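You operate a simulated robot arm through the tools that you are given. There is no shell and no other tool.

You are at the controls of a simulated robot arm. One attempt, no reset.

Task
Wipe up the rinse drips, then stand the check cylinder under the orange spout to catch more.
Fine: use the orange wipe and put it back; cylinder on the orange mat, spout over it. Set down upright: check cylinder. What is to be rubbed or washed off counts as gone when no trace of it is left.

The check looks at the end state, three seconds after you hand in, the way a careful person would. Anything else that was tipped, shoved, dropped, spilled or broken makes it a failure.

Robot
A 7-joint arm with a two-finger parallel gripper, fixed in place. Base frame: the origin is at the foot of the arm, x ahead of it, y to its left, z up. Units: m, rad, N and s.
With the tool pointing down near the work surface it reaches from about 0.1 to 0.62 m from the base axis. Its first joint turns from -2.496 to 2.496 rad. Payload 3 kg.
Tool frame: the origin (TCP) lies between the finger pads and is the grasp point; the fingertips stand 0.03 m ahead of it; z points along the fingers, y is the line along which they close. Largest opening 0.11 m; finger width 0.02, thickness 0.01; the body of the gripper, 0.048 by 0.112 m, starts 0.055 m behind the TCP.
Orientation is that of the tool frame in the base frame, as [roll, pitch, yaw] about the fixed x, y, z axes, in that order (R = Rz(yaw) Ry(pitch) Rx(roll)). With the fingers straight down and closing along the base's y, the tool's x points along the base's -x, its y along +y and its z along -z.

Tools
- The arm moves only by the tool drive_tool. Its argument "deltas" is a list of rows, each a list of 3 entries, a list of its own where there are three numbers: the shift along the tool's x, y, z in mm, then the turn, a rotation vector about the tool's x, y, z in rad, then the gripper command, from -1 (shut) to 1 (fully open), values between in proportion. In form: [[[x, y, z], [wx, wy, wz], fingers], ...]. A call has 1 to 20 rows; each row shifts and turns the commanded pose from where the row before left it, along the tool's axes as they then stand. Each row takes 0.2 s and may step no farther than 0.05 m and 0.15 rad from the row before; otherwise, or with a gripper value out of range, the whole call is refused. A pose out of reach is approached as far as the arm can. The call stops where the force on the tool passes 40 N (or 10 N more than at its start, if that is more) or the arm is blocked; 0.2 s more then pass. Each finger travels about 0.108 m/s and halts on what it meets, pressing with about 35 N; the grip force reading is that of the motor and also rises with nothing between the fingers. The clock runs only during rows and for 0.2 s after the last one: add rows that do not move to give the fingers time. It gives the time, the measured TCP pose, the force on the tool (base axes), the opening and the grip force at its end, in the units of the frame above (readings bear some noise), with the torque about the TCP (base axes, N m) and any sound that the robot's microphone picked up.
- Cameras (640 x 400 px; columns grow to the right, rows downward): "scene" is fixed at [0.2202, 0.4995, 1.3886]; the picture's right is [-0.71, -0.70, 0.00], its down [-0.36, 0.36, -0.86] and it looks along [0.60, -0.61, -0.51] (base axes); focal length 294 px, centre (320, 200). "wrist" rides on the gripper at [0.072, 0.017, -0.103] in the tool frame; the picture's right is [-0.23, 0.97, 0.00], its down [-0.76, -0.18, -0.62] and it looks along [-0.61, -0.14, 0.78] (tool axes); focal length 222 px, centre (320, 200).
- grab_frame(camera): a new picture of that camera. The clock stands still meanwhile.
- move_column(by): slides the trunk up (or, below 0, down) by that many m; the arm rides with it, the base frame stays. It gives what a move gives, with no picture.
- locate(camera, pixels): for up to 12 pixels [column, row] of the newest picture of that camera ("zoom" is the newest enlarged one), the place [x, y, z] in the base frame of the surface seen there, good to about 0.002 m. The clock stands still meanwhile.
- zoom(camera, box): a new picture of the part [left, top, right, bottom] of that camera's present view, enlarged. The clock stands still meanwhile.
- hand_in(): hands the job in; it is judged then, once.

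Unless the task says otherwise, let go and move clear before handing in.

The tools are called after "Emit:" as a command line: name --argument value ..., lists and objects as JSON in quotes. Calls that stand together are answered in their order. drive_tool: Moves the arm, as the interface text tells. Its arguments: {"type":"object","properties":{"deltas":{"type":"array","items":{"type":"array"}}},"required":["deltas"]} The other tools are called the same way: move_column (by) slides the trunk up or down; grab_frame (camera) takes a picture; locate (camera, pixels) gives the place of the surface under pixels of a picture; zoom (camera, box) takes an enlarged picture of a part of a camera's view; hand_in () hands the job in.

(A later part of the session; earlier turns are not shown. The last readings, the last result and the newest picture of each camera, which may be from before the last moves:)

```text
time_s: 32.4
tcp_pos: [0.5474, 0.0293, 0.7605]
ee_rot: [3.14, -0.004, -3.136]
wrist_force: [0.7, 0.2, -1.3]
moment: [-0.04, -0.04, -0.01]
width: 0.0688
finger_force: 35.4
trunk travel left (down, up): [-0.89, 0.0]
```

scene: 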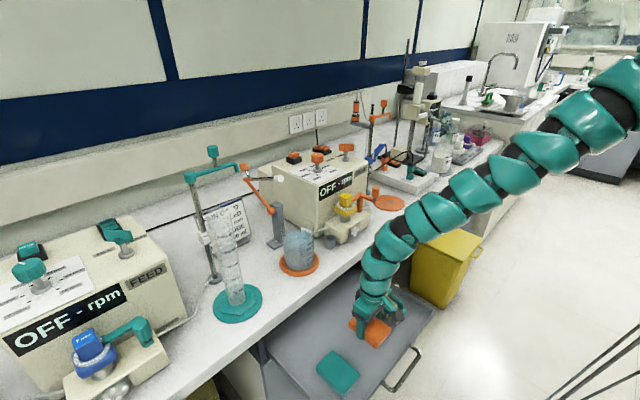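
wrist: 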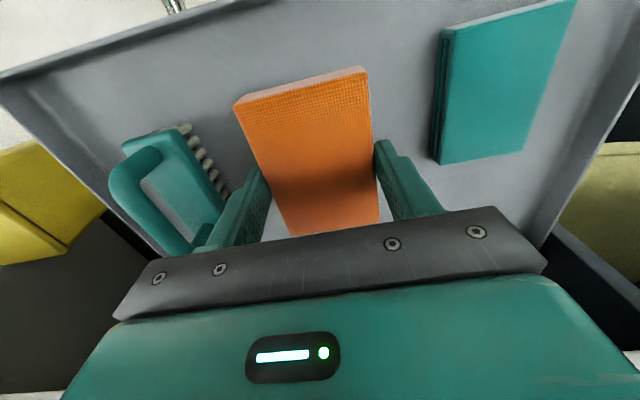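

Emit:
drive_tool --deltas '[[[-1, -25.5, 0], [0, 0, 0], -1], [[0.4, -26, 0], [0, 0, 0], -1], [[1.6, -25.7, 0], [0, 0, 0], -1], [[2.8, -25.6, 0], [0, 0, 0], -1], [[4, -25.5, 0], [0, 0, 0], -1], [[5.2, -25.2, 0], [0, 0, 0], -1], [[6.4, -25, 0], [0, 0, 0], -1], [[7.6, -24.7, 0], [0, 0, 0], -1], [[8.7, -24.2, 0], [0, 0, 0], -1], [[9.8, -23.8, 0], [0, 0, 0], -1], [[11, -23.4, 0], [0, 0, 0], -1], [[12, -22.8, 0], [0, 0, 0], -1], [[13.1, -22.2, 0], [0, 0, 0], -1], [[14.1, -21.5, 0], [0, 0, 0], -1], [[0, 0, 0], [0, 0, 0], -1]]'

Emit:
grab_frame --camera "scene"

```text
time_s: 35.6
tcp_pos: [0.4517, -0.3115, 0.7592]
ee_rot: [-3.14, -0.002, -3.139]
wrist_force: [0.7, -0.5, -0.6]
moment: [-0.03, 0.03, 0.02]
width: 0.0686
finger_force: 35.1
trunk travel left (down, up): [-0.89, 0.0]
```

```text
taken
```

scene: 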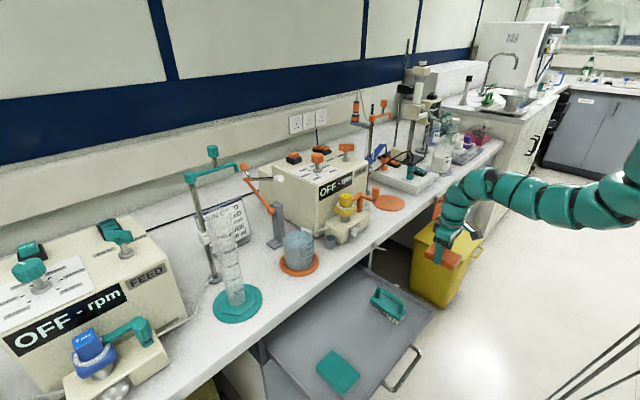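

The wipe is now well in front of the bench at (0.45,-0.31). I'll raise it above bench level while extending a little.

Emit:
drive_tool --deltas '[[[-21.4, -14.8, -40], [0, 0, 0], -1], [[-21.4, -14.8, -40], [0, 0, 0], -1], [[-19.8, -13.6, -40], [0, 0, 0], -1], [[-16.5, -11.4, -40], [0, 0, 0], -1], [[-13.2, -9.1, -40], [0, 0, 0], -1], [[-13.2, -9.1, -40], [0, 0, 0], -1], [[0, 0, 0], [0, 0, 0], -1]]'

```text
time_s: 37.2
tcp_pos: [0.5607, -0.383, 0.9994]
ee_rot: [3.138, -0.004, -3.139]
wrist_force: [-0.3, 0.7, -0.3]
moment: [-0.01, 0.03, -0.02]
width: 0.0687
finger_force: 35.3
trunk travel left (down, up): [-0.89, 0.0]
```

The wipe is above bench height. I'll extend over the mat and then lower with the trunk.

Emit:
drive_tool --deltas '[[[-41.5, -9.25, 0], [0, 0, 0], -1], [[-41.5, -9.25, 0], [0, 0, 0], -1], [[-41.5, -9.25, 0], [0, 0, 0], -1], [[-41.5, -9.25, 0], [0, 0, 0], -1], [[0, 0, 0], [0, 0, 0], -1]]'

Emit:
grab_frame --camera "wrist"

Emit:
grab_frame --camera "scene"

```text
time_s: 38.4
tcp_pos: [0.727, -0.4188, 1.0002]
ee_rot: [-3.141, -0.005, -3.138]
wrist_force: [-0.5, 1.4, -0.7]
moment: [-0.04, 0.0, 0.02]
width: 0.0688
finger_force: 34.4
trunk travel left (down, up): [-0.89, 0.0]
```

```text
taken
```

wrist: 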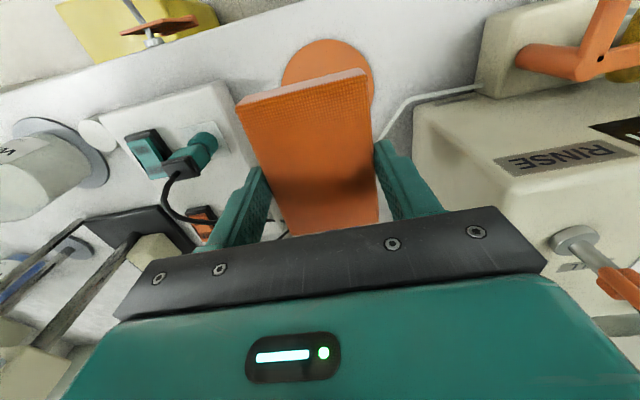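

```text
taken
```

scene: 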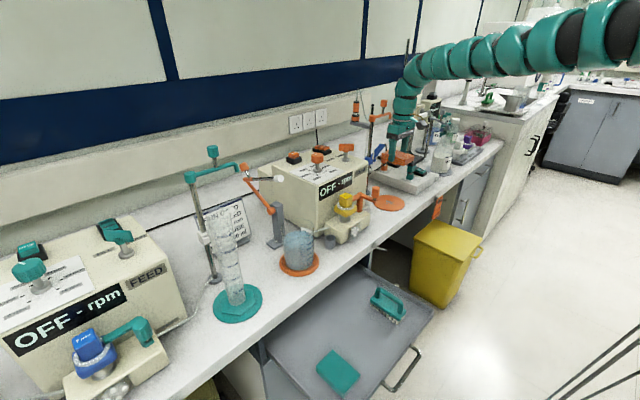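

Before lowering I'll check the clearances around the mat: the plug box on one side, and the tube and stand on the other.

Emit:
zoom --camera "scene" --box '[350, 150, 440, 220]'

Emit:
locate --camera "scene" --pixels '[[415, 194], [400, 190], [388, 183], [377, 176], [395, 188], [382, 180], [430, 186], [417, 183]]'

Emit:
locate --camera "wrist" --pixels '[[430, 97], [400, 105], [385, 125], [245, 90], [255, 160], [235, 110], [440, 130], [415, 200], [470, 90], [350, 50], [320, 42]]'

```text
5.71 times, centred on (395, 185) of scene
```

zoom: 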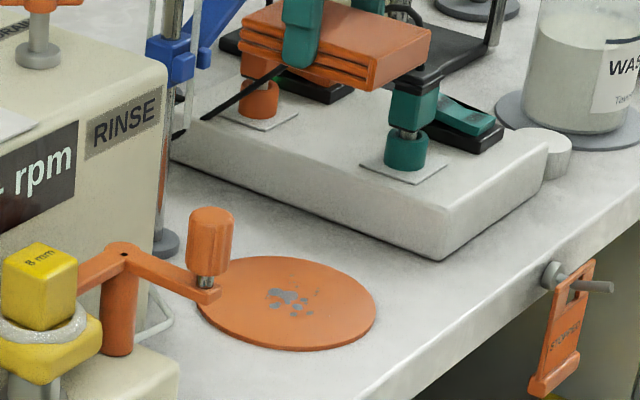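

```text
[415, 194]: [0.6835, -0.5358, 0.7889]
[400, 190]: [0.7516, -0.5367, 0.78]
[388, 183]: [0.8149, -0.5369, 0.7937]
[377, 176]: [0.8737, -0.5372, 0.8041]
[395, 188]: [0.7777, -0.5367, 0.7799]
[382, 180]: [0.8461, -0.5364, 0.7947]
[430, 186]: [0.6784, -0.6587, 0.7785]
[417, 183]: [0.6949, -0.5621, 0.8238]
```

```text
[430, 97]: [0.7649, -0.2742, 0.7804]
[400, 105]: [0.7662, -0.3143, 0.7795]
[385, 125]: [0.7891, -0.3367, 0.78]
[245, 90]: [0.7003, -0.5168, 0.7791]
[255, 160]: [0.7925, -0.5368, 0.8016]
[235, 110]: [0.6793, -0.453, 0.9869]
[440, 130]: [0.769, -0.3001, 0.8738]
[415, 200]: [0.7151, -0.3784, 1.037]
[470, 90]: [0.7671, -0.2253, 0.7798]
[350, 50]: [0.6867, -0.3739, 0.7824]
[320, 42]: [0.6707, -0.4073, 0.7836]
```

All clear: the box edge is at y=-0.537 and the tube is at (0.79,-0.34). I'll lower with the trunk to just above the mat.

Emit:
move_column --by -0.17

Emit:
grab_frame --camera "scene"

```text
time_s: 40.3
tcp_pos: [0.7266, -0.4197, 0.829]
ee_rot: [3.139, -0.003, -3.138]
wrist_force: [0.6, 0.5, -0.4]
moment: [0.01, 0.02, 0.01]
width: 0.0685
finger_force: 35.4
trunk travel left (down, up): [-0.72, 0.17]
```

```text
taken
```

scene: 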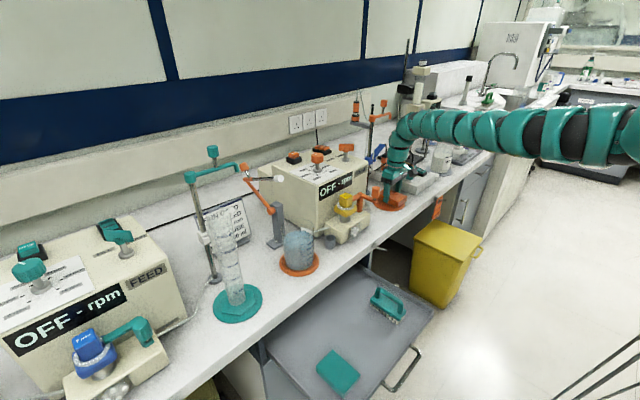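

Now I'll lower in small steps until there is light contact.

Emit:
drive_tool --deltas '[[[0, 0, 5], [0, 0, 0], -1], [[0, 0, 4], [0, 0, 0], -1], [[0, 0, 2], [0, 0, 0], -1], [[0, 0, 0], [0, 0, 0], -1]]'

```text
time_s: 41.3
tcp_pos: [0.7254, -0.4185, 0.8242]
ee_rot: [3.141, -0.005, -3.138]
wrist_force: [-0.1, -0.2, 0.4]
moment: [-0.01, -0.01, 0.0]
width: 0.0689
finger_force: 35.1
out of reach, approached as far as the arm can: row 2
trunk travel left (down, up): [-0.72, 0.17]
```

Emit:
move_column --by -0.005

Emit:
move_column --by -0.002

```text
time_s: 41.9
tcp_pos: [0.7251, -0.4206, 0.8198]
ee_rot: [3.14, -0.002, -3.138]
wrist_force: [-0.8, -0.1, 11.7]
moment: [-0.11, 0.36, 0.0]
width: 0.069
finger_force: 35.2
trunk travel left (down, up): [-0.715, 0.175]
```

```text
time_s: 42.4
tcp_pos: [0.7248, -0.4197, 0.8199]
ee_rot: [-3.14, 0.002, -3.137]
wrist_force: [2.7, -1.6, 26.6]
moment: [0.29, 0.21, -0.04]
width: 0.0685
finger_force: 35.1
trunk travel left (down, up): [-0.713, 0.177]
```

There is contact at about 27 N, so I'll ease off slightly and scrub back and forth.

Emit:
move_column --by 0.0015

Emit:
drive_tool --deltas '[[[10, 0, 0], [0, 0, 0], -1], [[10, 0, 0], [0, 0, 0], -1], [[-10, 0, 0], [0, 0, 0], -1], [[-10, 0, 0], [0, 0, 0], -1], [[-10, 0, 0], [0, 0, 0], -1], [[-10, 0, 0], [0, 0, 0], -1], [[10, 0, 0], [0, 0, 0], -1], [[10, 0, 0], [0, 0, 0], -1], [[0, 0, 0], [0, 0, 0], -1]]'

```text
time_s: 42.9
tcp_pos: [0.7244, -0.4194, 0.8197]
ee_rot: [3.141, 0.001, -3.137]
wrist_force: [5.6, -2.2, 22.5]
moment: [-0.08, -0.4, -0.09]
width: 0.0687
finger_force: 35.3
trunk travel left (down, up): [-0.714, 0.176]
```

```text
time_s: 43.9
tcp_pos: [0.7229, -0.4178, 0.8194]
ee_rot: [3.138, -0.004, -3.141]
wrist_force: [-1.4, 3.3, 14.1]
moment: [0.37, 0.06, -0.09]
width: 0.0692
finger_force: 34.6
out of reach, approached as far as the arm can: row 5
trunk travel left (down, up): [-0.714, 0.176]
stopped in row 5: the force on the tool passed its limit at 44 N (the readings are from after the stop); the commanded pose is now the measured one
```

The forward move hit the reach limit and spiked to 44 N. The wipe already covers x≈0.675–0.770, so I'll scrub sideways and toward the robot only.

Emit:
drive_tool --deltas '[[[4, -8, 0], [0, 0, 0], -1], [[4, -8, 0], [0, 0, 0], -1], [[0, 8, 0], [0, 0, 0], -1], [[0, 8, 0], [0, 0, 0], -1], [[-4, 8, 0], [0, 0, 0], -1], [[0, 8, 0], [0, 0, 0], -1], [[0, -8, 0], [0, 0, 0], -1], [[0, -8, 0], [0, 0, 0], -1], [[8, -8, 0], [0, 0, 0], -1], [[8, 0, 0], [0, 0, 0], -1], [[-8, 0, 0], [0, 0, 0], -1], [[0, 0, 0], [0, 0, 0], -1]]'

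```text
time_s: 46.5
tcp_pos: [0.7087, -0.4276, 0.8197]
ee_rot: [3.141, -0.006, -3.141]
wrist_force: [-8.5, -5.2, 21.6]
moment: [-0.41, 0.07, -0.21]
width: 0.0688
finger_force: 35.3
trunk travel left (down, up): [-0.714, 0.176]
```

The scrub finished without a stop. I'll lift off and inspect the mat.

Emit:
move_column --by 0.17

Emit:
zoom --camera "scene" --box '[340, 175, 420, 225]'

Emit:
zoom --camera "wrist" --box '[220, 0, 420, 125]'

```text
time_s: 48.4
tcp_pos: [0.7113, -0.4277, 0.9863]
ee_rot: [3.139, -0.007, -3.14]
wrist_force: [-0.2, -1.4, -0.4]
moment: [-0.01, -0.01, 0.05]
width: 0.0689
finger_force: 34.6
trunk travel left (down, up): [-0.884, 0.006]
```

```text
8.00 times, centred on (380, 200) of scene
```

zoom: 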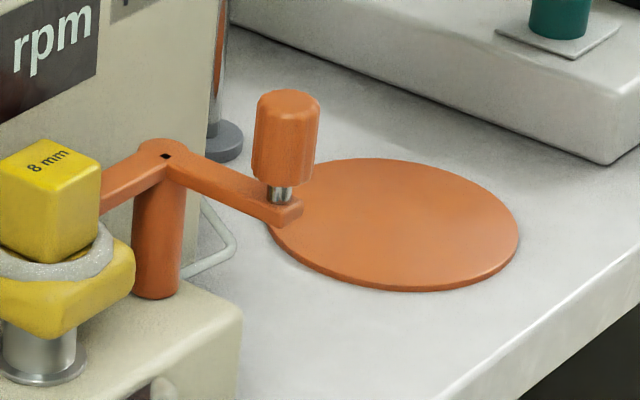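

```text
3.20 times, centred on (320, 62) of wrist
```

zoom: 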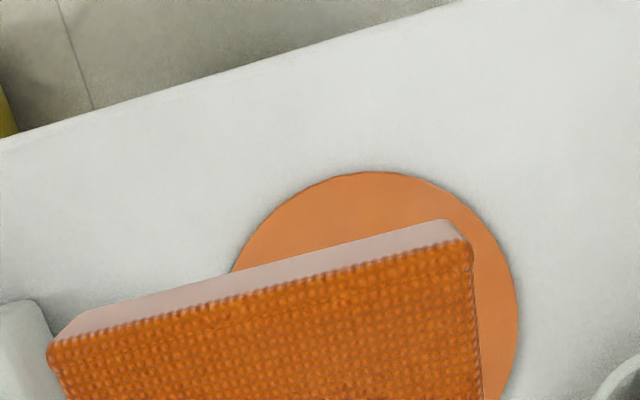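

The mat is clean in the scene zoom. I'll return the wipe along the reverse path.

Emit:
drive_tool --deltas '[[[37.6, 11.2, -3], [0, 0, 0], -1], [[37.6, 11.2, -3], [0, 0, 0], -1], [[37.6, 11.2, -3], [0, 0, 0], -1], [[37.6, 11.2, -4], [0, 0, 0], -1], [[0, 0, 0], [0, 0, 0], -1]]'

Emit:
drive_tool --deltas '[[[13.2, 9.1, 40], [0, 0, 0], -1], [[13.2, 9.1, 40], [0, 0, 0], -1], [[16.5, 11.4, 40], [0, 0, 0], -1], [[19.8, 13.6, 40], [0, 0, 0], -1], [[21.4, 14.8, 40], [0, 0, 0], -1], [[21.4, 14.8, 40], [0, 0, 0], -1], [[0, 0, 0], [0, 0, 0], -1]]'

```text
time_s: 49.6
tcp_pos: [0.5811, -0.3892, 0.9815]
ee_rot: [3.139, -0.007, -3.14]
wrist_force: [0.0, 0.0, -0.7]
moment: [-0.02, 0.0, 0.0]
width: 0.0689
finger_force: 35.1
out of reach, approached as far as the arm can: row 4
trunk travel left (down, up): [-0.884, 0.006]
```

```text
time_s: 51.2
tcp_pos: [0.4768, -0.3155, 0.7424]
ee_rot: [3.137, -0.007, -3.141]
wrist_force: [-0.2, -0.4, -0.5]
moment: [0.01, 0.02, -0.04]
width: 0.0687
finger_force: 35.6
trunk travel left (down, up): [-0.884, 0.006]
```

Emit:
drive_tool --deltas '[[[12.4, 2.2, -9], [0, 0, 0], -1], [[12.4, 2.2, -9], [0, 0, 0], -1], [[0, 0, 0], [0, 0, 0], -1]]'

Emit:
drive_tool --deltas '[[[-14.1, 21.5, 0], [0, 0, 0], -1], [[-13.1, 22.2, 0], [0, 0, 0], -1], [[-12, 22.8, 0], [0, 0, 0], -1], [[-11, 23.4, 0], [0, 0, 0], -1], [[-9.8, 23.8, 0], [0, 0, 0], -1], [[-8.7, 24.2, 0], [0, 0, 0], -1], [[-7.6, 24.7, 0], [0, 0, 0], -1], [[-6.4, 25, 0], [0, 0, 0], -1], [[-5.2, 25.2, 0], [0, 0, 0], -1], [[-4, 25.5, 0], [0, 0, 0], -1], [[-2.8, 25.6, 0], [0, 0, 0], -1], [[-1.6, 25.7, 0], [0, 0, 0], -1], [[-0.4, 26, 0], [0, 0, 0], -1], [[1, 25.5, 0], [0, 0, 0], -1], [[0, 0, 0], [0, 0, 0], -1]]'

```text
time_s: 52.0
tcp_pos: [0.4514, -0.3127, 0.7593]
ee_rot: [3.137, -0.007, -3.139]
wrist_force: [-0.3, -0.3, -0.5]
moment: [-0.02, -0.01, 0.02]
width: 0.0685
finger_force: 34.8
trunk travel left (down, up): [-0.884, 0.006]
```

```text
time_s: 55.2
tcp_pos: [0.5438, 0.0276, 0.7609]
ee_rot: [3.137, -0.007, 3.141]
wrist_force: [0.6, -0.2, -0.7]
moment: [0.02, 0.01, -0.02]
width: 0.0688
finger_force: 35.2
trunk travel left (down, up): [-0.884, 0.006]
```

Now I'll move down to the wipe's original spot above the drawer floor.

Emit:
drive_tool --deltas '[[[15, 0.5, 20], [0, 0, 0], -1], [[18, 0.5, 24], [0, 0, 0], -1], [[20, 0.5, 25], [0, 0, 0], -1], [[0, 0, 0], [0, 0, 0], -1]]'

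Emit:
grab_frame --camera "wrist"

```text
time_s: 56.2
tcp_pos: [0.492, 0.0293, 0.6909]
ee_rot: [3.14, -0.008, -3.14]
wrist_force: [-1.1, 0.1, -0.1]
moment: [-0.01, -0.03, -0.03]
width: 0.0687
finger_force: 34.8
trunk travel left (down, up): [-0.884, 0.006]
```

```text
taken
```

wrist: 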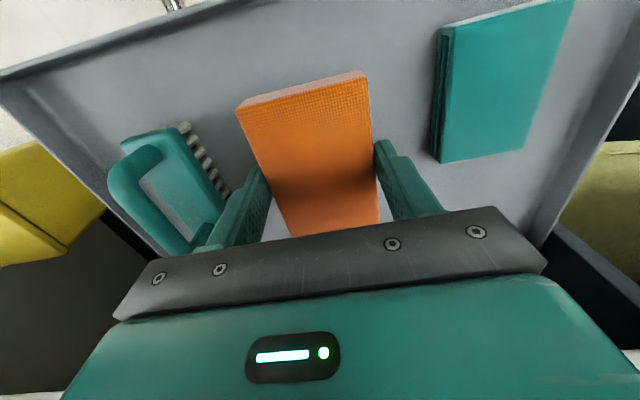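

Emit:
move_column --by -0.053

Emit:
move_column --by -0.002

```text
time_s: 57.2
tcp_pos: [0.4937, 0.0288, 0.6398]
ee_rot: [3.138, -0.007, -3.14]
wrist_force: [0.0, 0.0, -0.4]
moment: [-0.01, -0.03, 0.01]
width: 0.0688
finger_force: 34.8
trunk travel left (down, up): [-0.831, 0.059]
```

```text
time_s: 57.7
tcp_pos: [0.493, 0.029, 0.6366]
ee_rot: [3.137, -0.007, -3.14]
wrist_force: [-0.1, -0.5, -0.5]
moment: [0.03, -0.01, -0.03]
width: 0.0688
finger_force: 35.4
trunk travel left (down, up): [-0.829, 0.061]
```

Emit:
move_column --by -0.0015

```text
time_s: 58.2
tcp_pos: [0.4933, 0.0291, 0.635]
ee_rot: [3.138, -0.005, -3.139]
wrist_force: [-0.5, -0.9, 9.0]
moment: [-0.35, -0.04, -0.03]
width: 0.0687
finger_force: 34.8
trunk travel left (down, up): [-0.828, 0.062]
```

The wipe is resting on the drawer floor with 9 N of contact. I'll release it and rise.

Emit:
drive_tool --deltas '[[[0, 0, 0], [0, 0, 0], 0.4], [[0, 0, 0], [0, 0, 0], 0.6], [[0, 0, 0], [0, 0, 0], 0.6], [[0, 0, 0], [0, 0, 0], 0.6]]'

Emit:
move_column --by 0.06

Emit:
drive_tool --deltas '[[[-20, 0, -25], [0, 0, 0], 0.6], [[-20, 0, -25], [0, 0, 0], 0.6], [[-15, 0, -20], [0, 0, 0], 0.6], [[0, 0, 0], [0, 0, 0], 0.6]]'

Emit:
grab_frame --camera "wrist"

```text
time_s: 59.2
tcp_pos: [0.4932, 0.0279, 0.6357]
ee_rot: [3.137, -0.007, -3.14]
wrist_force: [-0.4, -0.2, 0.1]
moment: [-0.01, -0.01, 0.02]
width: 0.0883
finger_force: 0.0
trunk travel left (down, up): [-0.828, 0.062]
```

```text
time_s: 60.2
tcp_pos: [0.4933, 0.0301, 0.6951]
ee_rot: [3.139, -0.006, -3.14]
wrist_force: [0.0, 1.1, 0.3]
moment: [0.01, 0.01, -0.02]
width: 0.0877
finger_force: 0.0
trunk travel left (down, up): [-0.888, 0.002]
```

```text
time_s: 61.2
tcp_pos: [0.5485, 0.0294, 0.7634]
ee_rot: [3.138, -0.006, -3.14]
wrist_force: [0.2, 1.0, -0.8]
moment: [-0.01, 0.01, -0.02]
width: 0.0878
finger_force: 0.0
trunk travel left (down, up): [-0.888, 0.002]
```

```text
taken
```

wrist: 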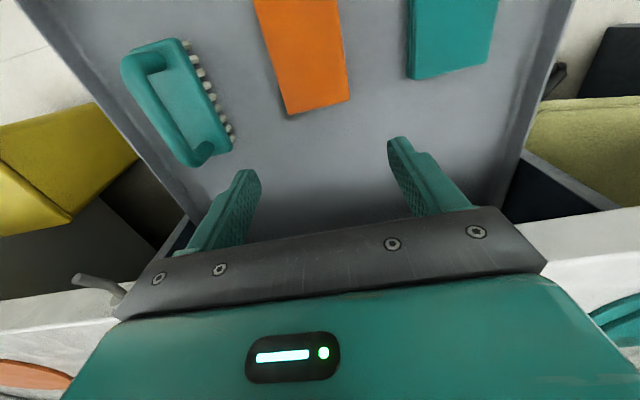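

The wipe is back in place beside the teal one. Next I'll swing toward the cylinder's side and rise clear of the beaker.

Emit:
drive_tool --deltas '[[[3.8, 30.7, 0], [0, 0, 0], 0.6], [[4.2, 30.3, 0], [0, 0, 0], 0.6], [[6.1, 31, 0], [0, 0, 0], 0.6], [[7.6, 29.6, 0], [0, 0, 0], 0.6], [[-25, 7.2, -40], [0, 0, 0], 0.6], [[-25, 7.2, -40], [0, 0, 0], 0.6], [[-23.1, 6.6, -40], [0, 0, 0], 0.6], [[-19.2, 5.5, -40], [0, 0, 0], 0.6], [[-15.4, 4.4, -40], [0, 0, 0], 0.6], [[-15.4, 4.4, -40], [0, 0, 0], 0.6], [[-5.8, 1.7, -40], [0, 0, 0], 0.6], [[-5.8, 1.7, -40], [0, 0, 0], 0.6], [[-5.8, 1.7, -40], [0, 0, 0], 0.6], [[0, 0, -40], [0, 0, 0], 0.6], [[0, 0, 0], [0, 0, 0], 0.6]]'

Emit:
grab_frame --camera "scene"

Emit:
grab_frame --camera "wrist"

```text
time_s: 64.4
tcp_pos: [0.6686, 0.1891, 1.1644]
ee_rot: [3.137, -0.005, -3.141]
wrist_force: [-0.3, 0.3, -0.2]
moment: [-0.02, 0.01, -0.01]
width: 0.0877
finger_force: 0.0
trunk travel left (down, up): [-0.888, 0.002]
```

```text
taken
```

scene: 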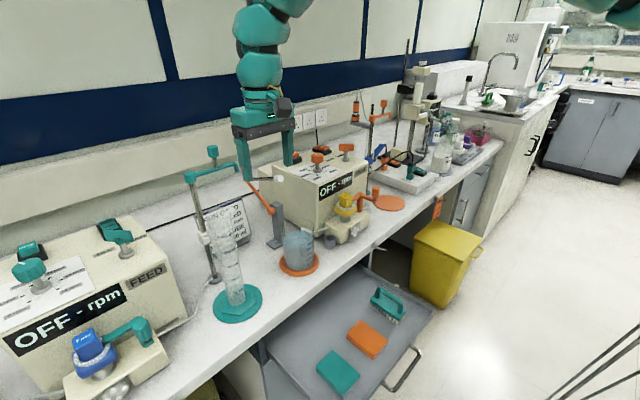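

```text
taken
```

wrist: 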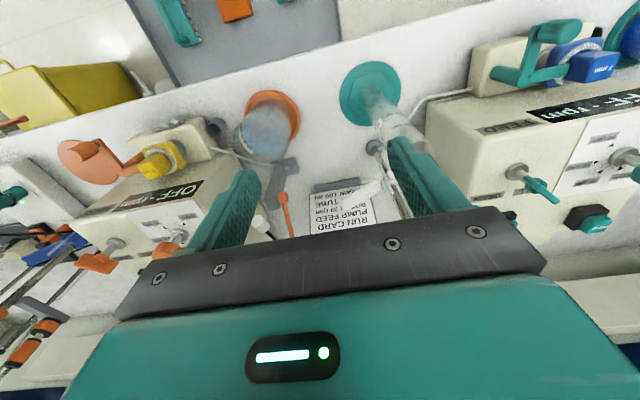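

The gripper is above bench level near the cylinder. I'll zoom with the wrist camera to get its centre.

Emit:
zoom --camera "wrist" --box '[320, 50, 450, 160]'

Emit:
locate --camera "wrist" --pixels '[[370, 62], [340, 93], [398, 80], [355, 123], [345, 108], [385, 65], [390, 130], [410, 128], [375, 125]]'

```text
3.64 times, centred on (385, 105) of wrist
```

zoom: 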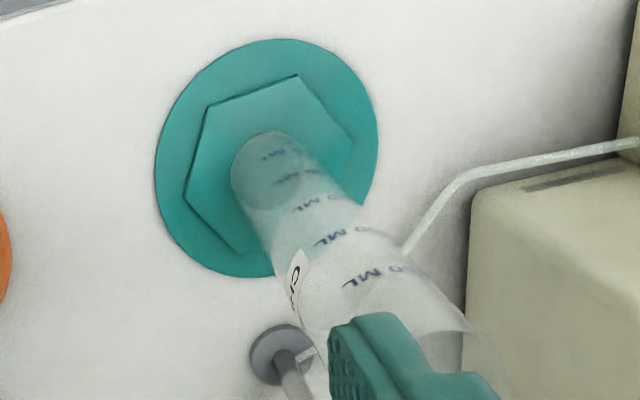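

```text
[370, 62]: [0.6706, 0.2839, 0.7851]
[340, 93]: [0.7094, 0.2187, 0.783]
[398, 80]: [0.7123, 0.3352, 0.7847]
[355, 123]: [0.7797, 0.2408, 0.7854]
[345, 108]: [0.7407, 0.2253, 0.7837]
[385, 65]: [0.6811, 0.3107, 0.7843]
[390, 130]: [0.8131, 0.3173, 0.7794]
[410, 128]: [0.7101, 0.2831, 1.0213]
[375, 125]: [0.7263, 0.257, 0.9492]
```

I fit the cylinder axis at about (0.730,0.279), radius about 21.5 mm and rim z≈1.05. I'll move above it at z 1.164, which leaves the tips 8 cm above the rim.

Emit:
drive_tool --deltas '[[[-20.5, 30, 0], [0, 0, 0], 0.6], [[-20.5, 30, 0], [0, 0, 0], 0.6], [[-20.5, 30, 0], [0, 0, 0], 0.6], [[0, 0, 0], [0, 0, 0], 0.6]]'

Emit:
grab_frame --camera "wrist"

Emit:
zoom --camera "scene" --box '[160, 90, 320, 290]'

```text
time_s: 65.4
tcp_pos: [0.6793, 0.2215, 1.1652]
ee_rot: [3.138, -0.003, -3.139]
wrist_force: [-0.6, -0.3, 0.4]
moment: [0.0, -0.01, 0.01]
width: 0.0881
finger_force: 0.0
out of reach, approached as far as the arm can: row 1, 2, 3
trunk travel left (down, up): [-0.888, 0.002]
```

```text
taken
```

wrist: 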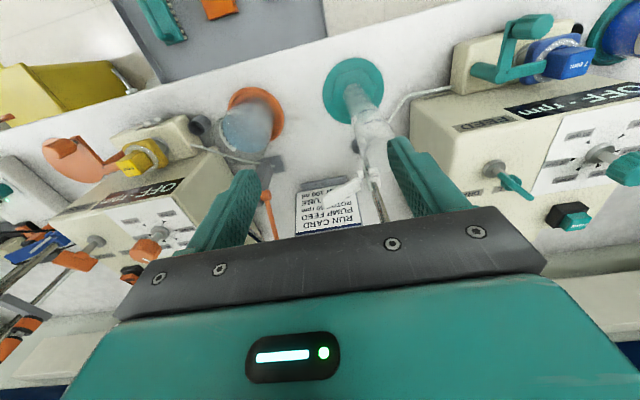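

```text
2.00 times, centred on (240, 190) of scene
```

zoom: 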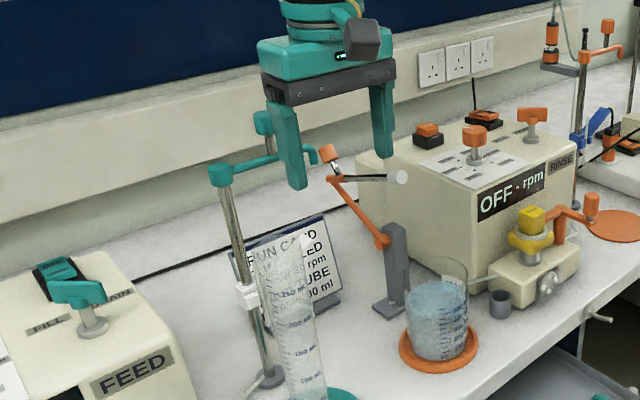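

The arm stopped short at (0.679,0.222). I'll try turning the tool's yaw with the azimuth and then moving out.

Emit:
drive_tool --deltas '[[[0, 0, 0], [0, 0, -0.15], 0.6], [[0, 0, 0], [0, 0, -0.15], 0.6], [[0, 0, 0], [0, 0, 0], 0.6]]'

Emit:
drive_tool --deltas '[[[-25, 0, 0], [0, 0, 0], 0.6], [[0, 0, 0], [0, 0, 0], 0.6]]'

```text
time_s: 66.2
tcp_pos: [0.6807, 0.2223, 1.1659]
ee_rot: [3.136, -0.006, -2.838]
wrist_force: [0.6, -0.4, -0.1]
moment: [-0.02, 0.02, -0.01]
width: 0.0878
finger_force: 0.0
trunk travel left (down, up): [-0.888, 0.002]
```

```text
time_s: 66.8
tcp_pos: [0.6829, 0.2217, 1.169]
ee_rot: [3.138, -0.005, -2.84]
wrist_force: [-0.6, 0.1, 0.6]
moment: [0.0, -0.01, 0.03]
width: 0.0881
finger_force: 0.1
out of reach, approached as far as the arm can: row 1
trunk travel left (down, up): [-0.888, 0.002]
```

Emit:
drive_tool --deltas '[[[-20, 0, -20], [0, 0, 0], 0.6], [[0, 0, 0], [0, 0, 0], 0.6]]'

Emit:
drive_tool --deltas '[[[-20, 0, 20], [0, 0, 0], 0.6], [[0, 0, 0], [0, 0, 0], 0.6]]'

Emit:
grab_frame --camera "scene"

```text
time_s: 67.4
tcp_pos: [0.6827, 0.2193, 1.1751]
ee_rot: [3.135, -0.005, -2.84]
wrist_force: [0.2, 0.0, -0.1]
moment: [0.0, 0.01, 0.03]
width: 0.0879
finger_force: 0.2
out of reach, approached as far as the arm can: row 1
trunk travel left (down, up): [-0.888, 0.002]
```

```text
time_s: 68.0
tcp_pos: [0.6826, 0.2202, 1.1757]
ee_rot: [3.138, -0.006, -2.84]
wrist_force: [-0.7, 0.5, -0.3]
moment: [0.01, 0.01, -0.01]
width: 0.0879
finger_force: 0.1
out of reach, approached as far as the arm can: row 1
trunk travel left (down, up): [-0.888, 0.002]
```

```text
taken
```

scene: 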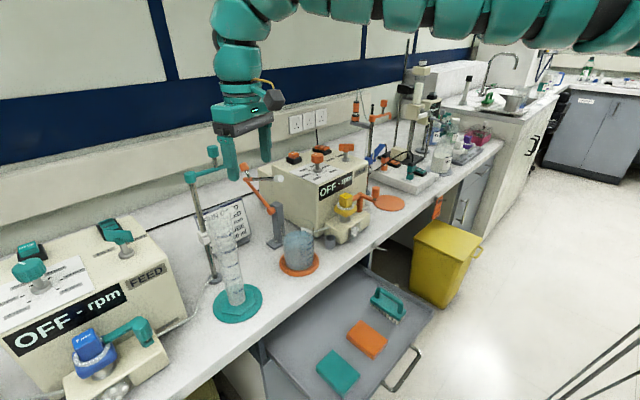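

A pure rotation about the base should keep the posture feasible, so the local posture must have drifted. I'll swing back toward az 0, with yaw following, and test outward reach there.

Emit:
drive_tool --deltas '[[[1.3, -43, 0], [0, 0, 0.06], 0.6], [[1.3, -43, 0], [0, 0, 0.06], 0.6], [[1.3, -43, 0], [0, 0, 0.06], 0.6], [[1.3, -43, 0], [0, 0, 0.06], 0.6], [[1.3, -43, 0], [0, 0, 0.06], 0.6], [[0, 0, 0], [0, 0, 0], 0.6]]'

Emit:
drive_tool --deltas '[[[-25, 0, 0], [0, 0, 0], 0.6], [[-25, 0, 0], [0, 0, 0], 0.6], [[0, 0, 0], [0, 0, 0], 0.6]]'

```text
time_s: 69.4
tcp_pos: [0.7131, 0.009, 1.1737]
ee_rot: [3.139, -0.007, -3.14]
wrist_force: [-0.8, 0.9, -0.1]
moment: [-0.03, 0.01, 0.0]
width: 0.0879
finger_force: 0.0
trunk travel left (down, up): [-0.888, 0.002]
```

```text
time_s: 70.2
tcp_pos: [0.7633, 0.0096, 1.1739]
ee_rot: [3.141, -0.008, 3.141]
wrist_force: [0.0, -0.2, 0.4]
moment: [0.0, -0.03, -0.01]
width: 0.088
finger_force: 0.1
trunk travel left (down, up): [-0.888, 0.002]
```

Extension works at az 0. I'll extend to r≈0.78 and swing toward the cylinder with yaw following.

Emit:
drive_tool --deltas '[[[-17, 0, 0], [0, 0, 0], 0.6], [[1.4, 46.8, 0], [0, 0, -0.06], 0.6], [[1.4, 46.8, 0], [0, 0, -0.06], 0.6], [[1.4, 46.8, 0], [0, 0, -0.06], 0.6], [[0, 0, 0], [0, 0, 0], 0.6]]'

```text
time_s: 71.4
tcp_pos: [0.7297, 0.1215, 1.175]
ee_rot: [3.137, -0.006, -2.961]
wrist_force: [0.4, -0.3, -0.1]
moment: [-0.03, -0.01, 0.01]
width: 0.088
finger_force: 0.1
out of reach, approached as far as the arm can: row 2, 3, 4
trunk travel left (down, up): [-0.888, 0.002]
```

The outward limit shrinks toward +y at this height. The tube is open to a side approach, so I'll go in front of it, lower the arm to about z 1.02 with the fingers straddling in y, and test sliding outward.

Emit:
drive_tool --deltas '[[[22, 0, 0], [0, 0, 0], 0.6], [[21, 0, 0], [0, 0, 0], 0.6], [[0.8, 33.4, 0], [0, 0, -0.048], 0.6], [[0.8, 33.4, 0], [0, 0, -0.048], 0.6], [[0.8, 33.4, 0], [0, 0, -0.048], 0.6], [[0.8, 33.4, 0], [0, 0, -0.048], 0.6], [[0, 0, 0], [0, 0, 0], 0.6]]'

Emit:
drive_tool --deltas '[[[0, 0, 40], [0, 0, 0], 0.6], [[0, 0, 40], [0, 0, 0], 0.6], [[0, 0, 40], [0, 0, 0], 0.6], [[0, 0, 35], [0, 0, 0], 0.6], [[0, 0, 0], [0, 0, 0], 0.6]]'

```text
time_s: 73.0
tcp_pos: [0.6514, 0.2422, 1.1756]
ee_rot: [3.137, -0.005, -2.771]
wrist_force: [-0.2, -1.8, 0.4]
moment: [0.01, 0.02, -0.03]
width: 0.088
finger_force: 0.1
trunk travel left (down, up): [-0.888, 0.002]
```

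```text
time_s: 74.2
tcp_pos: [0.6359, 0.2326, 1.025]
ee_rot: [3.136, -0.004, -2.768]
wrist_force: [-0.4, 0.2, 0.3]
moment: [-0.03, 0.0, 0.01]
width: 0.0878
finger_force: 0.0
out of reach, approached as far as the arm can: row 3, 4
trunk travel left (down, up): [-0.888, 0.002]
```

The limit depends on azimuth, which is consistent with joint 1 being near its end. Tilting the tool about 30° and pointing it toward +y should put the wrist at a smaller azimuth, where it works. Before planning that I'll measure the obstacles between the cylinder and the mat.

Emit:
zoom --camera "scene" --box '[220, 140, 380, 270]'

Emit:
locate --camera "zoom" --pixels '[[80, 85], [90, 125], [150, 190], [205, 130], [180, 240], [195, 210], [240, 150], [310, 130], [345, 60], [390, 50], [225, 75], [480, 130]]'

```text
3.08 times, centred on (300, 205) of scene
```

zoom: 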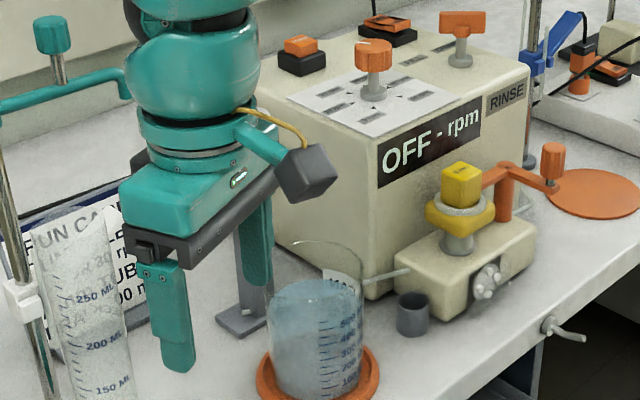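

```text
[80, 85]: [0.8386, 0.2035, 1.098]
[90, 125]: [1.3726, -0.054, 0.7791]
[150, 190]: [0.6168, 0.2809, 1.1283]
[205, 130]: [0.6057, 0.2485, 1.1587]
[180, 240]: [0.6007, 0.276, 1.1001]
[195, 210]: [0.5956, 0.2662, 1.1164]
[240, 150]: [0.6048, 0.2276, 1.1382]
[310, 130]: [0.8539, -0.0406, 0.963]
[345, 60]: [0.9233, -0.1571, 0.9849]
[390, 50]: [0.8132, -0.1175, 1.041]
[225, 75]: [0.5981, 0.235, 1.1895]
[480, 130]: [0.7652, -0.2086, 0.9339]
```

Obstacle heights: pump knobs reach about 1.04 and the pump front is at x≈0.765. I'll rise, move the wrist to a smaller azimuth at about (0.687,0.162), and start turning the yaw.

Emit:
drive_tool --deltas '[[[-4.5, 0.8, -37.5], [0, 0, 0], 0.6], [[-4.5, 0.8, -37.5], [0, 0, 0], 0.6], [[-4.5, 0.8, -37.5], [0, 0, 0], 0.6], [[-4.5, 0.8, -37.5], [0, 0, 0], 0.6], [[-2.1, -43.8, 17.5], [0, 0, 0], 0.6], [[-2.1, -43.8, 17.5], [0, 0, 0], 0.6], [[0, 0, 0], [0, 0, 0], 0.6]]'

Emit:
drive_tool --deltas '[[[0, 0, 0], [0, 0, -0.142], 0.6], [[0, 0, 0], [0, 0, -0.142], 0.6], [[0, 0, 0], [0, 0, -0.142], 0.6], [[0, 0, 0], [0, 0, -0.142], 0.6], [[0, 0, 0], [0, 0, -0.142], 0.6], [[0, 0, 0], [0, 0, -0.142], 0.6], [[0, 0, 0], [0, 0, 0], 0.6]]'

```text
time_s: 75.8
tcp_pos: [0.685, 0.1629, 1.1436]
ee_rot: [3.137, -0.006, -2.769]
wrist_force: [-0.7, 0.1, 0.9]
moment: [0.03, -0.02, -0.01]
width: 0.0878
finger_force: 0.1
trunk travel left (down, up): [-0.888, 0.002]
```

```text
time_s: 77.4
tcp_pos: [0.6855, 0.1631, 1.1421]
ee_rot: [3.134, -0.001, -1.915]
wrist_force: [-0.7, 0.5, 0.0]
moment: [-0.03, -0.02, -0.05]
width: 0.088
finger_force: 0.0
trunk travel left (down, up): [-0.888, 0.002]
```

The yaw reached δ≈1.23. Now I'll tilt 30° toward the cylinder, pivoting about the wrist.

Emit:
drive_tool --deltas '[[[-32.7, 0, -2.1], [0, -0.131, 0], 0.6], [[-32.7, 0, -2.1], [0, -0.131, 0], 0.6], [[-32.7, 0, -2.1], [0, -0.131, 0], 0.6], [[-32.7, 0, -2.1], [0, -0.131, 0], 0.6], [[0, 0, 0], [0, 0, 0], 0.6]]'

Emit:
grab_frame --camera "wrist"

Emit:
grab_frame --camera "scene"

```text
time_s: 78.6
tcp_pos: [0.7316, 0.281, 1.1744]
ee_rot: [3.131, 0.526, -1.922]
wrist_force: [1.1, -1.3, -0.3]
moment: [0.0, -0.02, 0.02]
width: 0.0879
finger_force: 0.1
trunk travel left (down, up): [-0.888, 0.002]
```

```text
taken
```

wrist: 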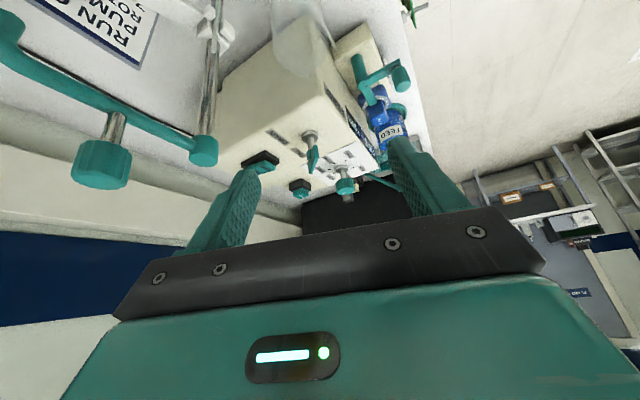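

```text
taken
```

scene: 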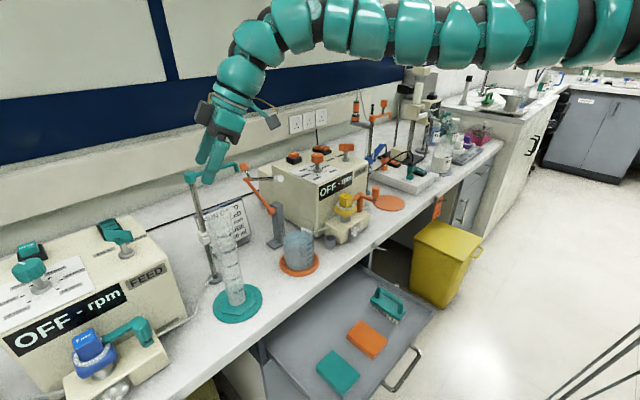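

The tool is tilted and the TCP is at (0.732,0.281,1.174), nearly on the cylinder axis. I'll check the rim in the wrist view before descending.

Emit:
zoom --camera "wrist" --box '[230, 0, 390, 100]'

Emit:
zoom --camera "scene" --box '[170, 110, 290, 230]'

```text
4.00 times, centred on (310, 50) of wrist
```

zoom: 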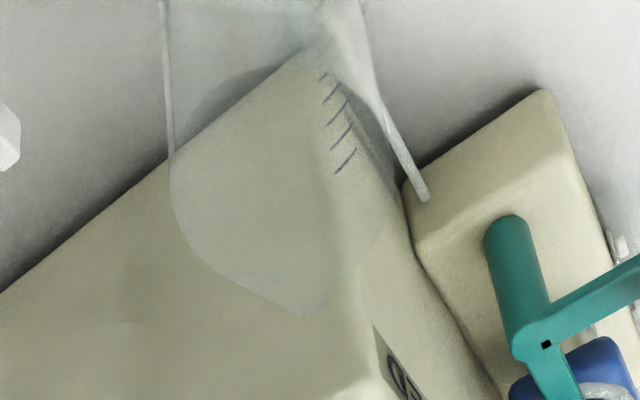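

```text
3.33 times, centred on (230, 170) of scene
```

zoom: 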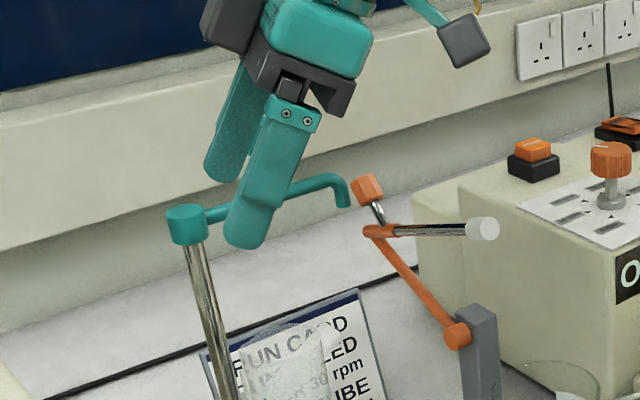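

Emit:
locate --camera "zoom" --pixels '[[367, 188], [376, 212], [378, 232], [430, 231], [483, 230], [420, 285], [456, 336], [480, 320], [475, 390], [612, 155], [505, 340]]'

Emit:
locate --camera "wrist" --pixels '[[273, 45], [305, 76], [327, 50], [275, 50], [290, 70], [318, 70], [305, 78], [300, 75]]'

```text
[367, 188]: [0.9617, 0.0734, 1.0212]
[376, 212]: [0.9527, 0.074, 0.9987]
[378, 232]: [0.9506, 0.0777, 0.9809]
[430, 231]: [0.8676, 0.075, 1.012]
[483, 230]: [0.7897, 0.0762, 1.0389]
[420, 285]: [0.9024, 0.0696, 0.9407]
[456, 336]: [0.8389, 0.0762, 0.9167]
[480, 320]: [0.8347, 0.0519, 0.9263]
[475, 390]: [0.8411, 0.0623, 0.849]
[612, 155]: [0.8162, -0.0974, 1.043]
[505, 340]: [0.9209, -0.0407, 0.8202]
```

```text
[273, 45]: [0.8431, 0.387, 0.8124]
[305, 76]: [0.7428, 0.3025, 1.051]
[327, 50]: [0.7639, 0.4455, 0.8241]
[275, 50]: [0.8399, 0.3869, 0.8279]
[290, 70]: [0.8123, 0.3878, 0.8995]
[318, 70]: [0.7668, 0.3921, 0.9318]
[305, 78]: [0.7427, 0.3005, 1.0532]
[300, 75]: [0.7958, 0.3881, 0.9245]
```

The rim is at z≈1.051 and its far edge matches the estimated axis. I'll lower by 0.09 first and check that the fingers straddle it.

Emit:
move_column --by -0.09

Emit:
zoom --camera "wrist" --box '[160, 0, 480, 240]'

Emit:
zoom --camera "scene" --box '[170, 130, 290, 250]'

```text
time_s: 79.9
tcp_pos: [0.7304, 0.2811, 1.0854]
ee_rot: [3.134, 0.525, -1.92]
wrist_force: [-0.3, 0.9, 0.3]
moment: [-0.03, 0.02, -0.01]
width: 0.088
finger_force: 0.0
trunk travel left (down, up): [-0.798, 0.092]
```

```text
1.67 times, centred on (320, 120) of wrist
```

zoom: 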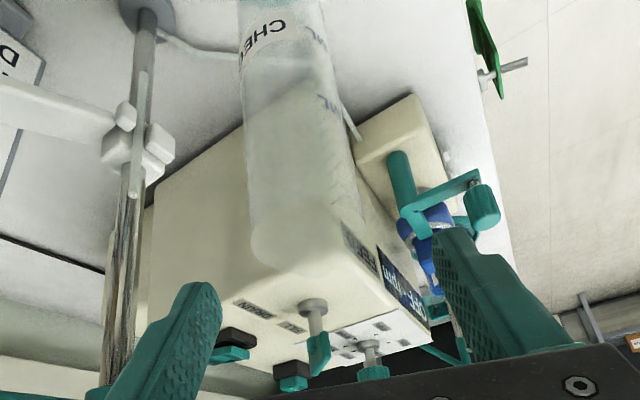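

```text
3.33 times, centred on (230, 190) of scene
```

zoom: 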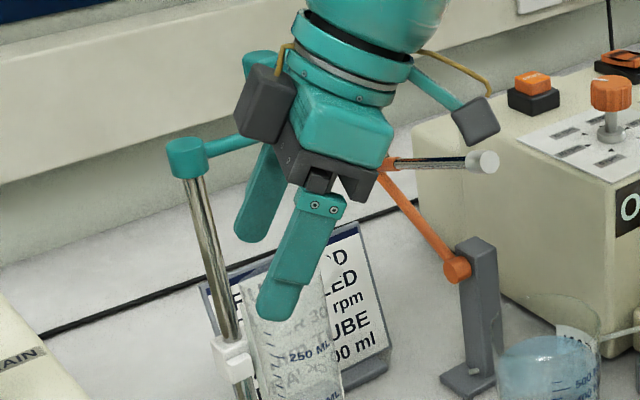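

Emit:
locate --camera "zoom" --pixels '[[265, 105], [250, 85], [262, 130], [285, 110], [262, 62], [225, 148], [320, 175], [340, 185], [190, 155], [252, 225], [275, 295], [245, 80]]'

```text
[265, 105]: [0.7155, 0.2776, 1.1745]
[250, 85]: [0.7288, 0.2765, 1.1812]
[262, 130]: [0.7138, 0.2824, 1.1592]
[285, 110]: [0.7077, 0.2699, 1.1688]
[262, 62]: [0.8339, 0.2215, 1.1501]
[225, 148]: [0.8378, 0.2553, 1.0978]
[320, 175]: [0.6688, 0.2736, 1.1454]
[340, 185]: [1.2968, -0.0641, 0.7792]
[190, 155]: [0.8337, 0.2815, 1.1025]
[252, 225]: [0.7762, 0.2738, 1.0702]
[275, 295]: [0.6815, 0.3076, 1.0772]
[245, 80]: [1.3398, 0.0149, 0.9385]
```

The near finger is at x≈0.68 and the far one at x≈0.776, straddling the tube with about 5 cm to the teal spout. I'll lower to the grasp height.

Emit:
move_column --by -0.07

Emit:
zoom --camera "scene" --box '[170, 140, 290, 260]'

Emit:
zoom --camera "wrist" --box '[160, 0, 480, 240]'

```text
time_s: 80.9
tcp_pos: [0.7295, 0.2814, 1.014]
ee_rot: [3.133, 0.526, -1.92]
wrist_force: [-0.2, 0.4, 0.8]
moment: [0.03, 0.01, 0.01]
width: 0.0882
finger_force: 0.0
trunk travel left (down, up): [-0.728, 0.162]
```

```text
3.33 times, centred on (230, 200) of scene
```

zoom: 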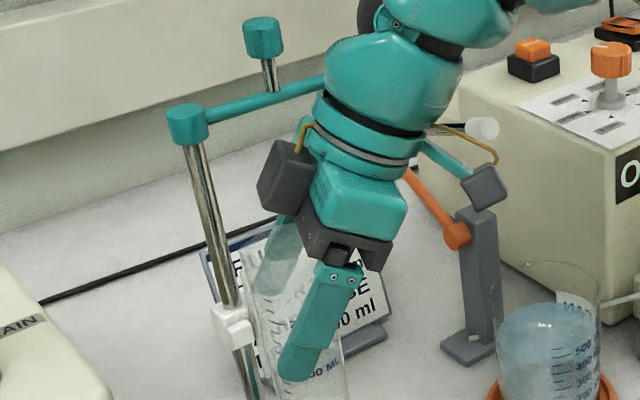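

```text
1.67 times, centred on (320, 120) of wrist
```

zoom: 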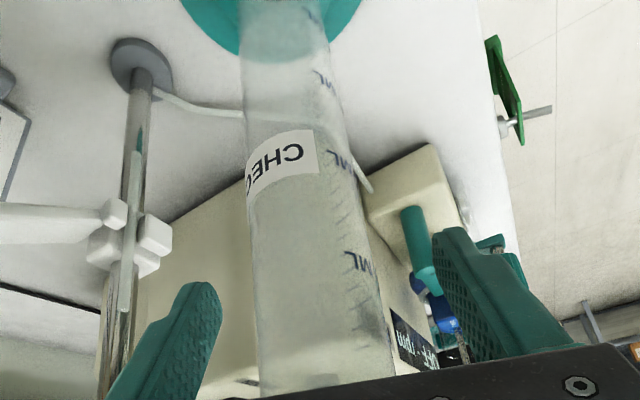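

The tube is centred between the fingers. I'll close gradually.

Emit:
drive_tool --deltas '[[[0, 0, 0], [0, 0, 0], 0.2], [[0, 0, 0], [0, 0, 0], 0.0], [[0, 0, 0], [0, 0, 0], -0.1], [[0, 0, 0], [0, 0, 0], -0.1]]'

Emit:
zoom --camera "wrist" --box '[160, 0, 480, 240]'

```text
time_s: 81.9
tcp_pos: [0.7305, 0.2811, 1.0145]
ee_rot: [3.134, 0.527, -1.921]
wrist_force: [-0.1, 0.6, -0.4]
moment: [0.02, 0.03, -0.05]
width: 0.0493
finger_force: 0.1
trunk travel left (down, up): [-0.728, 0.162]
```

```text
1.67 times, centred on (320, 120) of wrist
```

zoom: 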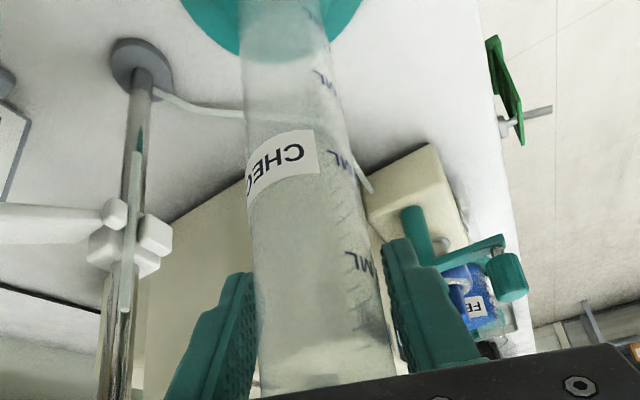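

Emit:
drive_tool --deltas '[[[0, 0, 0], [0, 0, 0], -0.2], [[0, 0, 0], [0, 0, 0], -0.4], [[0, 0, 0], [0, 0, 0], -1], [[0, 0, 0], [0, 0, 0], -1]]'

```text
time_s: 82.9
tcp_pos: [0.7305, 0.2813, 1.0153]
ee_rot: [3.134, 0.527, -1.92]
wrist_force: [0.4, 0.5, 1.6]
moment: [-0.12, -0.24, 0.02]
width: 0.0412
finger_force: 35.2
trunk travel left (down, up): [-0.728, 0.162]
```

The tube is gripped at 41 mm with 35 N. I'll lift 2 cm and check.

Emit:
move_column --by 0.02

Emit:
zoom --camera "scene" --box '[170, 180, 290, 330]'

```text
time_s: 83.6
tcp_pos: [0.7313, 0.2807, 1.0343]
ee_rot: [3.132, 0.524, -1.92]
wrist_force: [-0.5, 0.2, -1.8]
moment: [-0.01, 0.0, -0.01]
width: 0.0413
finger_force: 34.7
trunk travel left (down, up): [-0.748, 0.142]
```

```text
2.67 times, centred on (230, 255) of scene
```

zoom: 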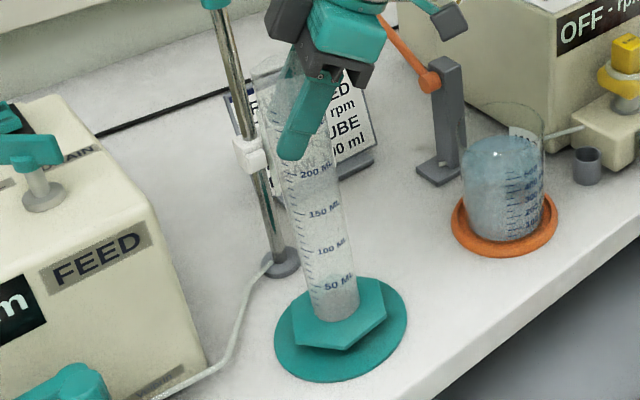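

The cylinder hangs upright. I'll raise the trunk fully and locate the tall items on the pump along the carry path.

Emit:
move_column --by 0.141

Emit:
zoom --camera "scene" --box '[270, 130, 390, 230]'

Emit:
locate --camera "zoom" --pixels '[[380, 65], [405, 60], [395, 80], [242, 105], [240, 95], [115, 105], [250, 70], [60, 120], [440, 170], [545, 255], [60, 230], [160, 380]]'

```text
time_s: 85.3
tcp_pos: [0.7311, 0.2806, 1.175]
ee_rot: [3.133, 0.525, -1.92]
wrist_force: [-0.5, 0.5, -1.2]
moment: [-0.01, -0.04, -0.03]
width: 0.0409
finger_force: 34.3
trunk travel left (down, up): [-0.889, 0.001]
```

```text
4.00 times, centred on (330, 180) of scene
```

zoom: 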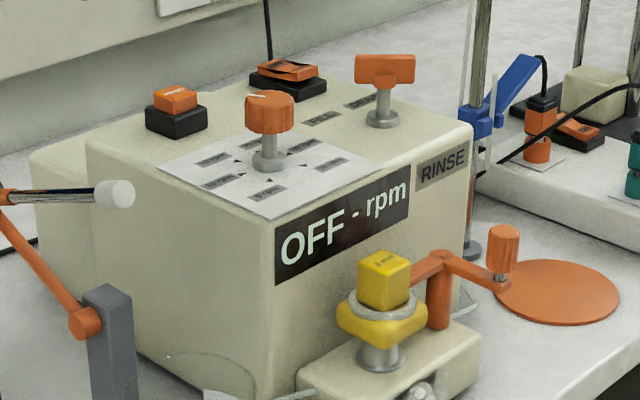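

```text
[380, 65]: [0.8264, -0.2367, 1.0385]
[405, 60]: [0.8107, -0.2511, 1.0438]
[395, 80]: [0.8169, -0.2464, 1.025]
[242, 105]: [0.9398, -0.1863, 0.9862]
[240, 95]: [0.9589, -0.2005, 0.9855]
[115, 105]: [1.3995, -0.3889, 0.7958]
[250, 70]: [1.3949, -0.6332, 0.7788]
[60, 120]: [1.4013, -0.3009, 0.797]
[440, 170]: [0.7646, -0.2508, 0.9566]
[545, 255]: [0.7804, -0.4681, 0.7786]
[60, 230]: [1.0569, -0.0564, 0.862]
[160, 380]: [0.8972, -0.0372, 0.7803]
```

Pump top items reach about z 1.05. I'll raise the cylinder another 0.145 m with the arm so its base is near z 1.09.

Emit:
drive_tool --deltas '[[[-18, 0, -31.3], [0, 0, 0], -1], [[-18, 0, -31.3], [0, 0, 0], -1], [[-18, 0, -31.3], [0, 0, 0], -1], [[-18, 0, -31.3], [0, 0, 0], -1], [[0, 0, 0], [0, 0, 0], -1]]'

```text
time_s: 86.5
tcp_pos: [0.7309, 0.2807, 1.3187]
ee_rot: [3.13, 0.525, -1.92]
wrist_force: [0.4, -1.3, -0.5]
moment: [-0.01, -0.03, 0.02]
width: 0.0413
finger_force: 35.4
trunk travel left (down, up): [-0.889, 0.001]
```

The base is now at about z 1.09. I'll pull in about 3 cm to stay clear of the teal spout, then swing around the base axis with yaw following.

Emit:
drive_tool --deltas '[[[17, 22.7, -9.8], [0, 0, 0], -1], [[0, 0, 0], [0, 0, 0], -1]]'

```text
time_s: 87.1
tcp_pos: [0.7058, 0.2696, 1.3197]
ee_rot: [3.132, 0.524, -1.922]
wrist_force: [-0.5, -0.2, -2.0]
moment: [0.01, -0.02, 0.02]
width: 0.0411
finger_force: 34.3
trunk travel left (down, up): [-0.889, 0.001]
```

Emit:
drive_tool --deltas '[[[30.4, -28.7, -17.6], [0.0301, 0, 0.0519], -1], [[30.4, -28.7, -17.6], [0.0301, 0, 0.0519], -1], [[30.4, -28.7, -17.6], [0.0301, 0, 0.0519], -1], [[30.4, -28.7, -17.6], [0.0301, 0, 0.0519], -1], [[0, 0, 0], [0, 0, 0], -1]]'

Emit:
grab_frame --camera "scene"

```text
time_s: 88.3
tcp_pos: [0.7502, 0.0955, 1.3202]
ee_rot: [3.135, 0.522, -2.158]
wrist_force: [0.5, -0.7, -2.1]
moment: [0.01, -0.03, 0.02]
width: 0.0411
finger_force: 35.2
trunk travel left (down, up): [-0.889, 0.001]
```

```text
taken
```

scene: 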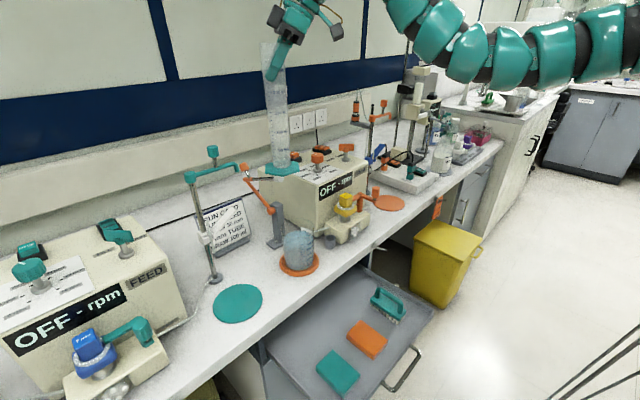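

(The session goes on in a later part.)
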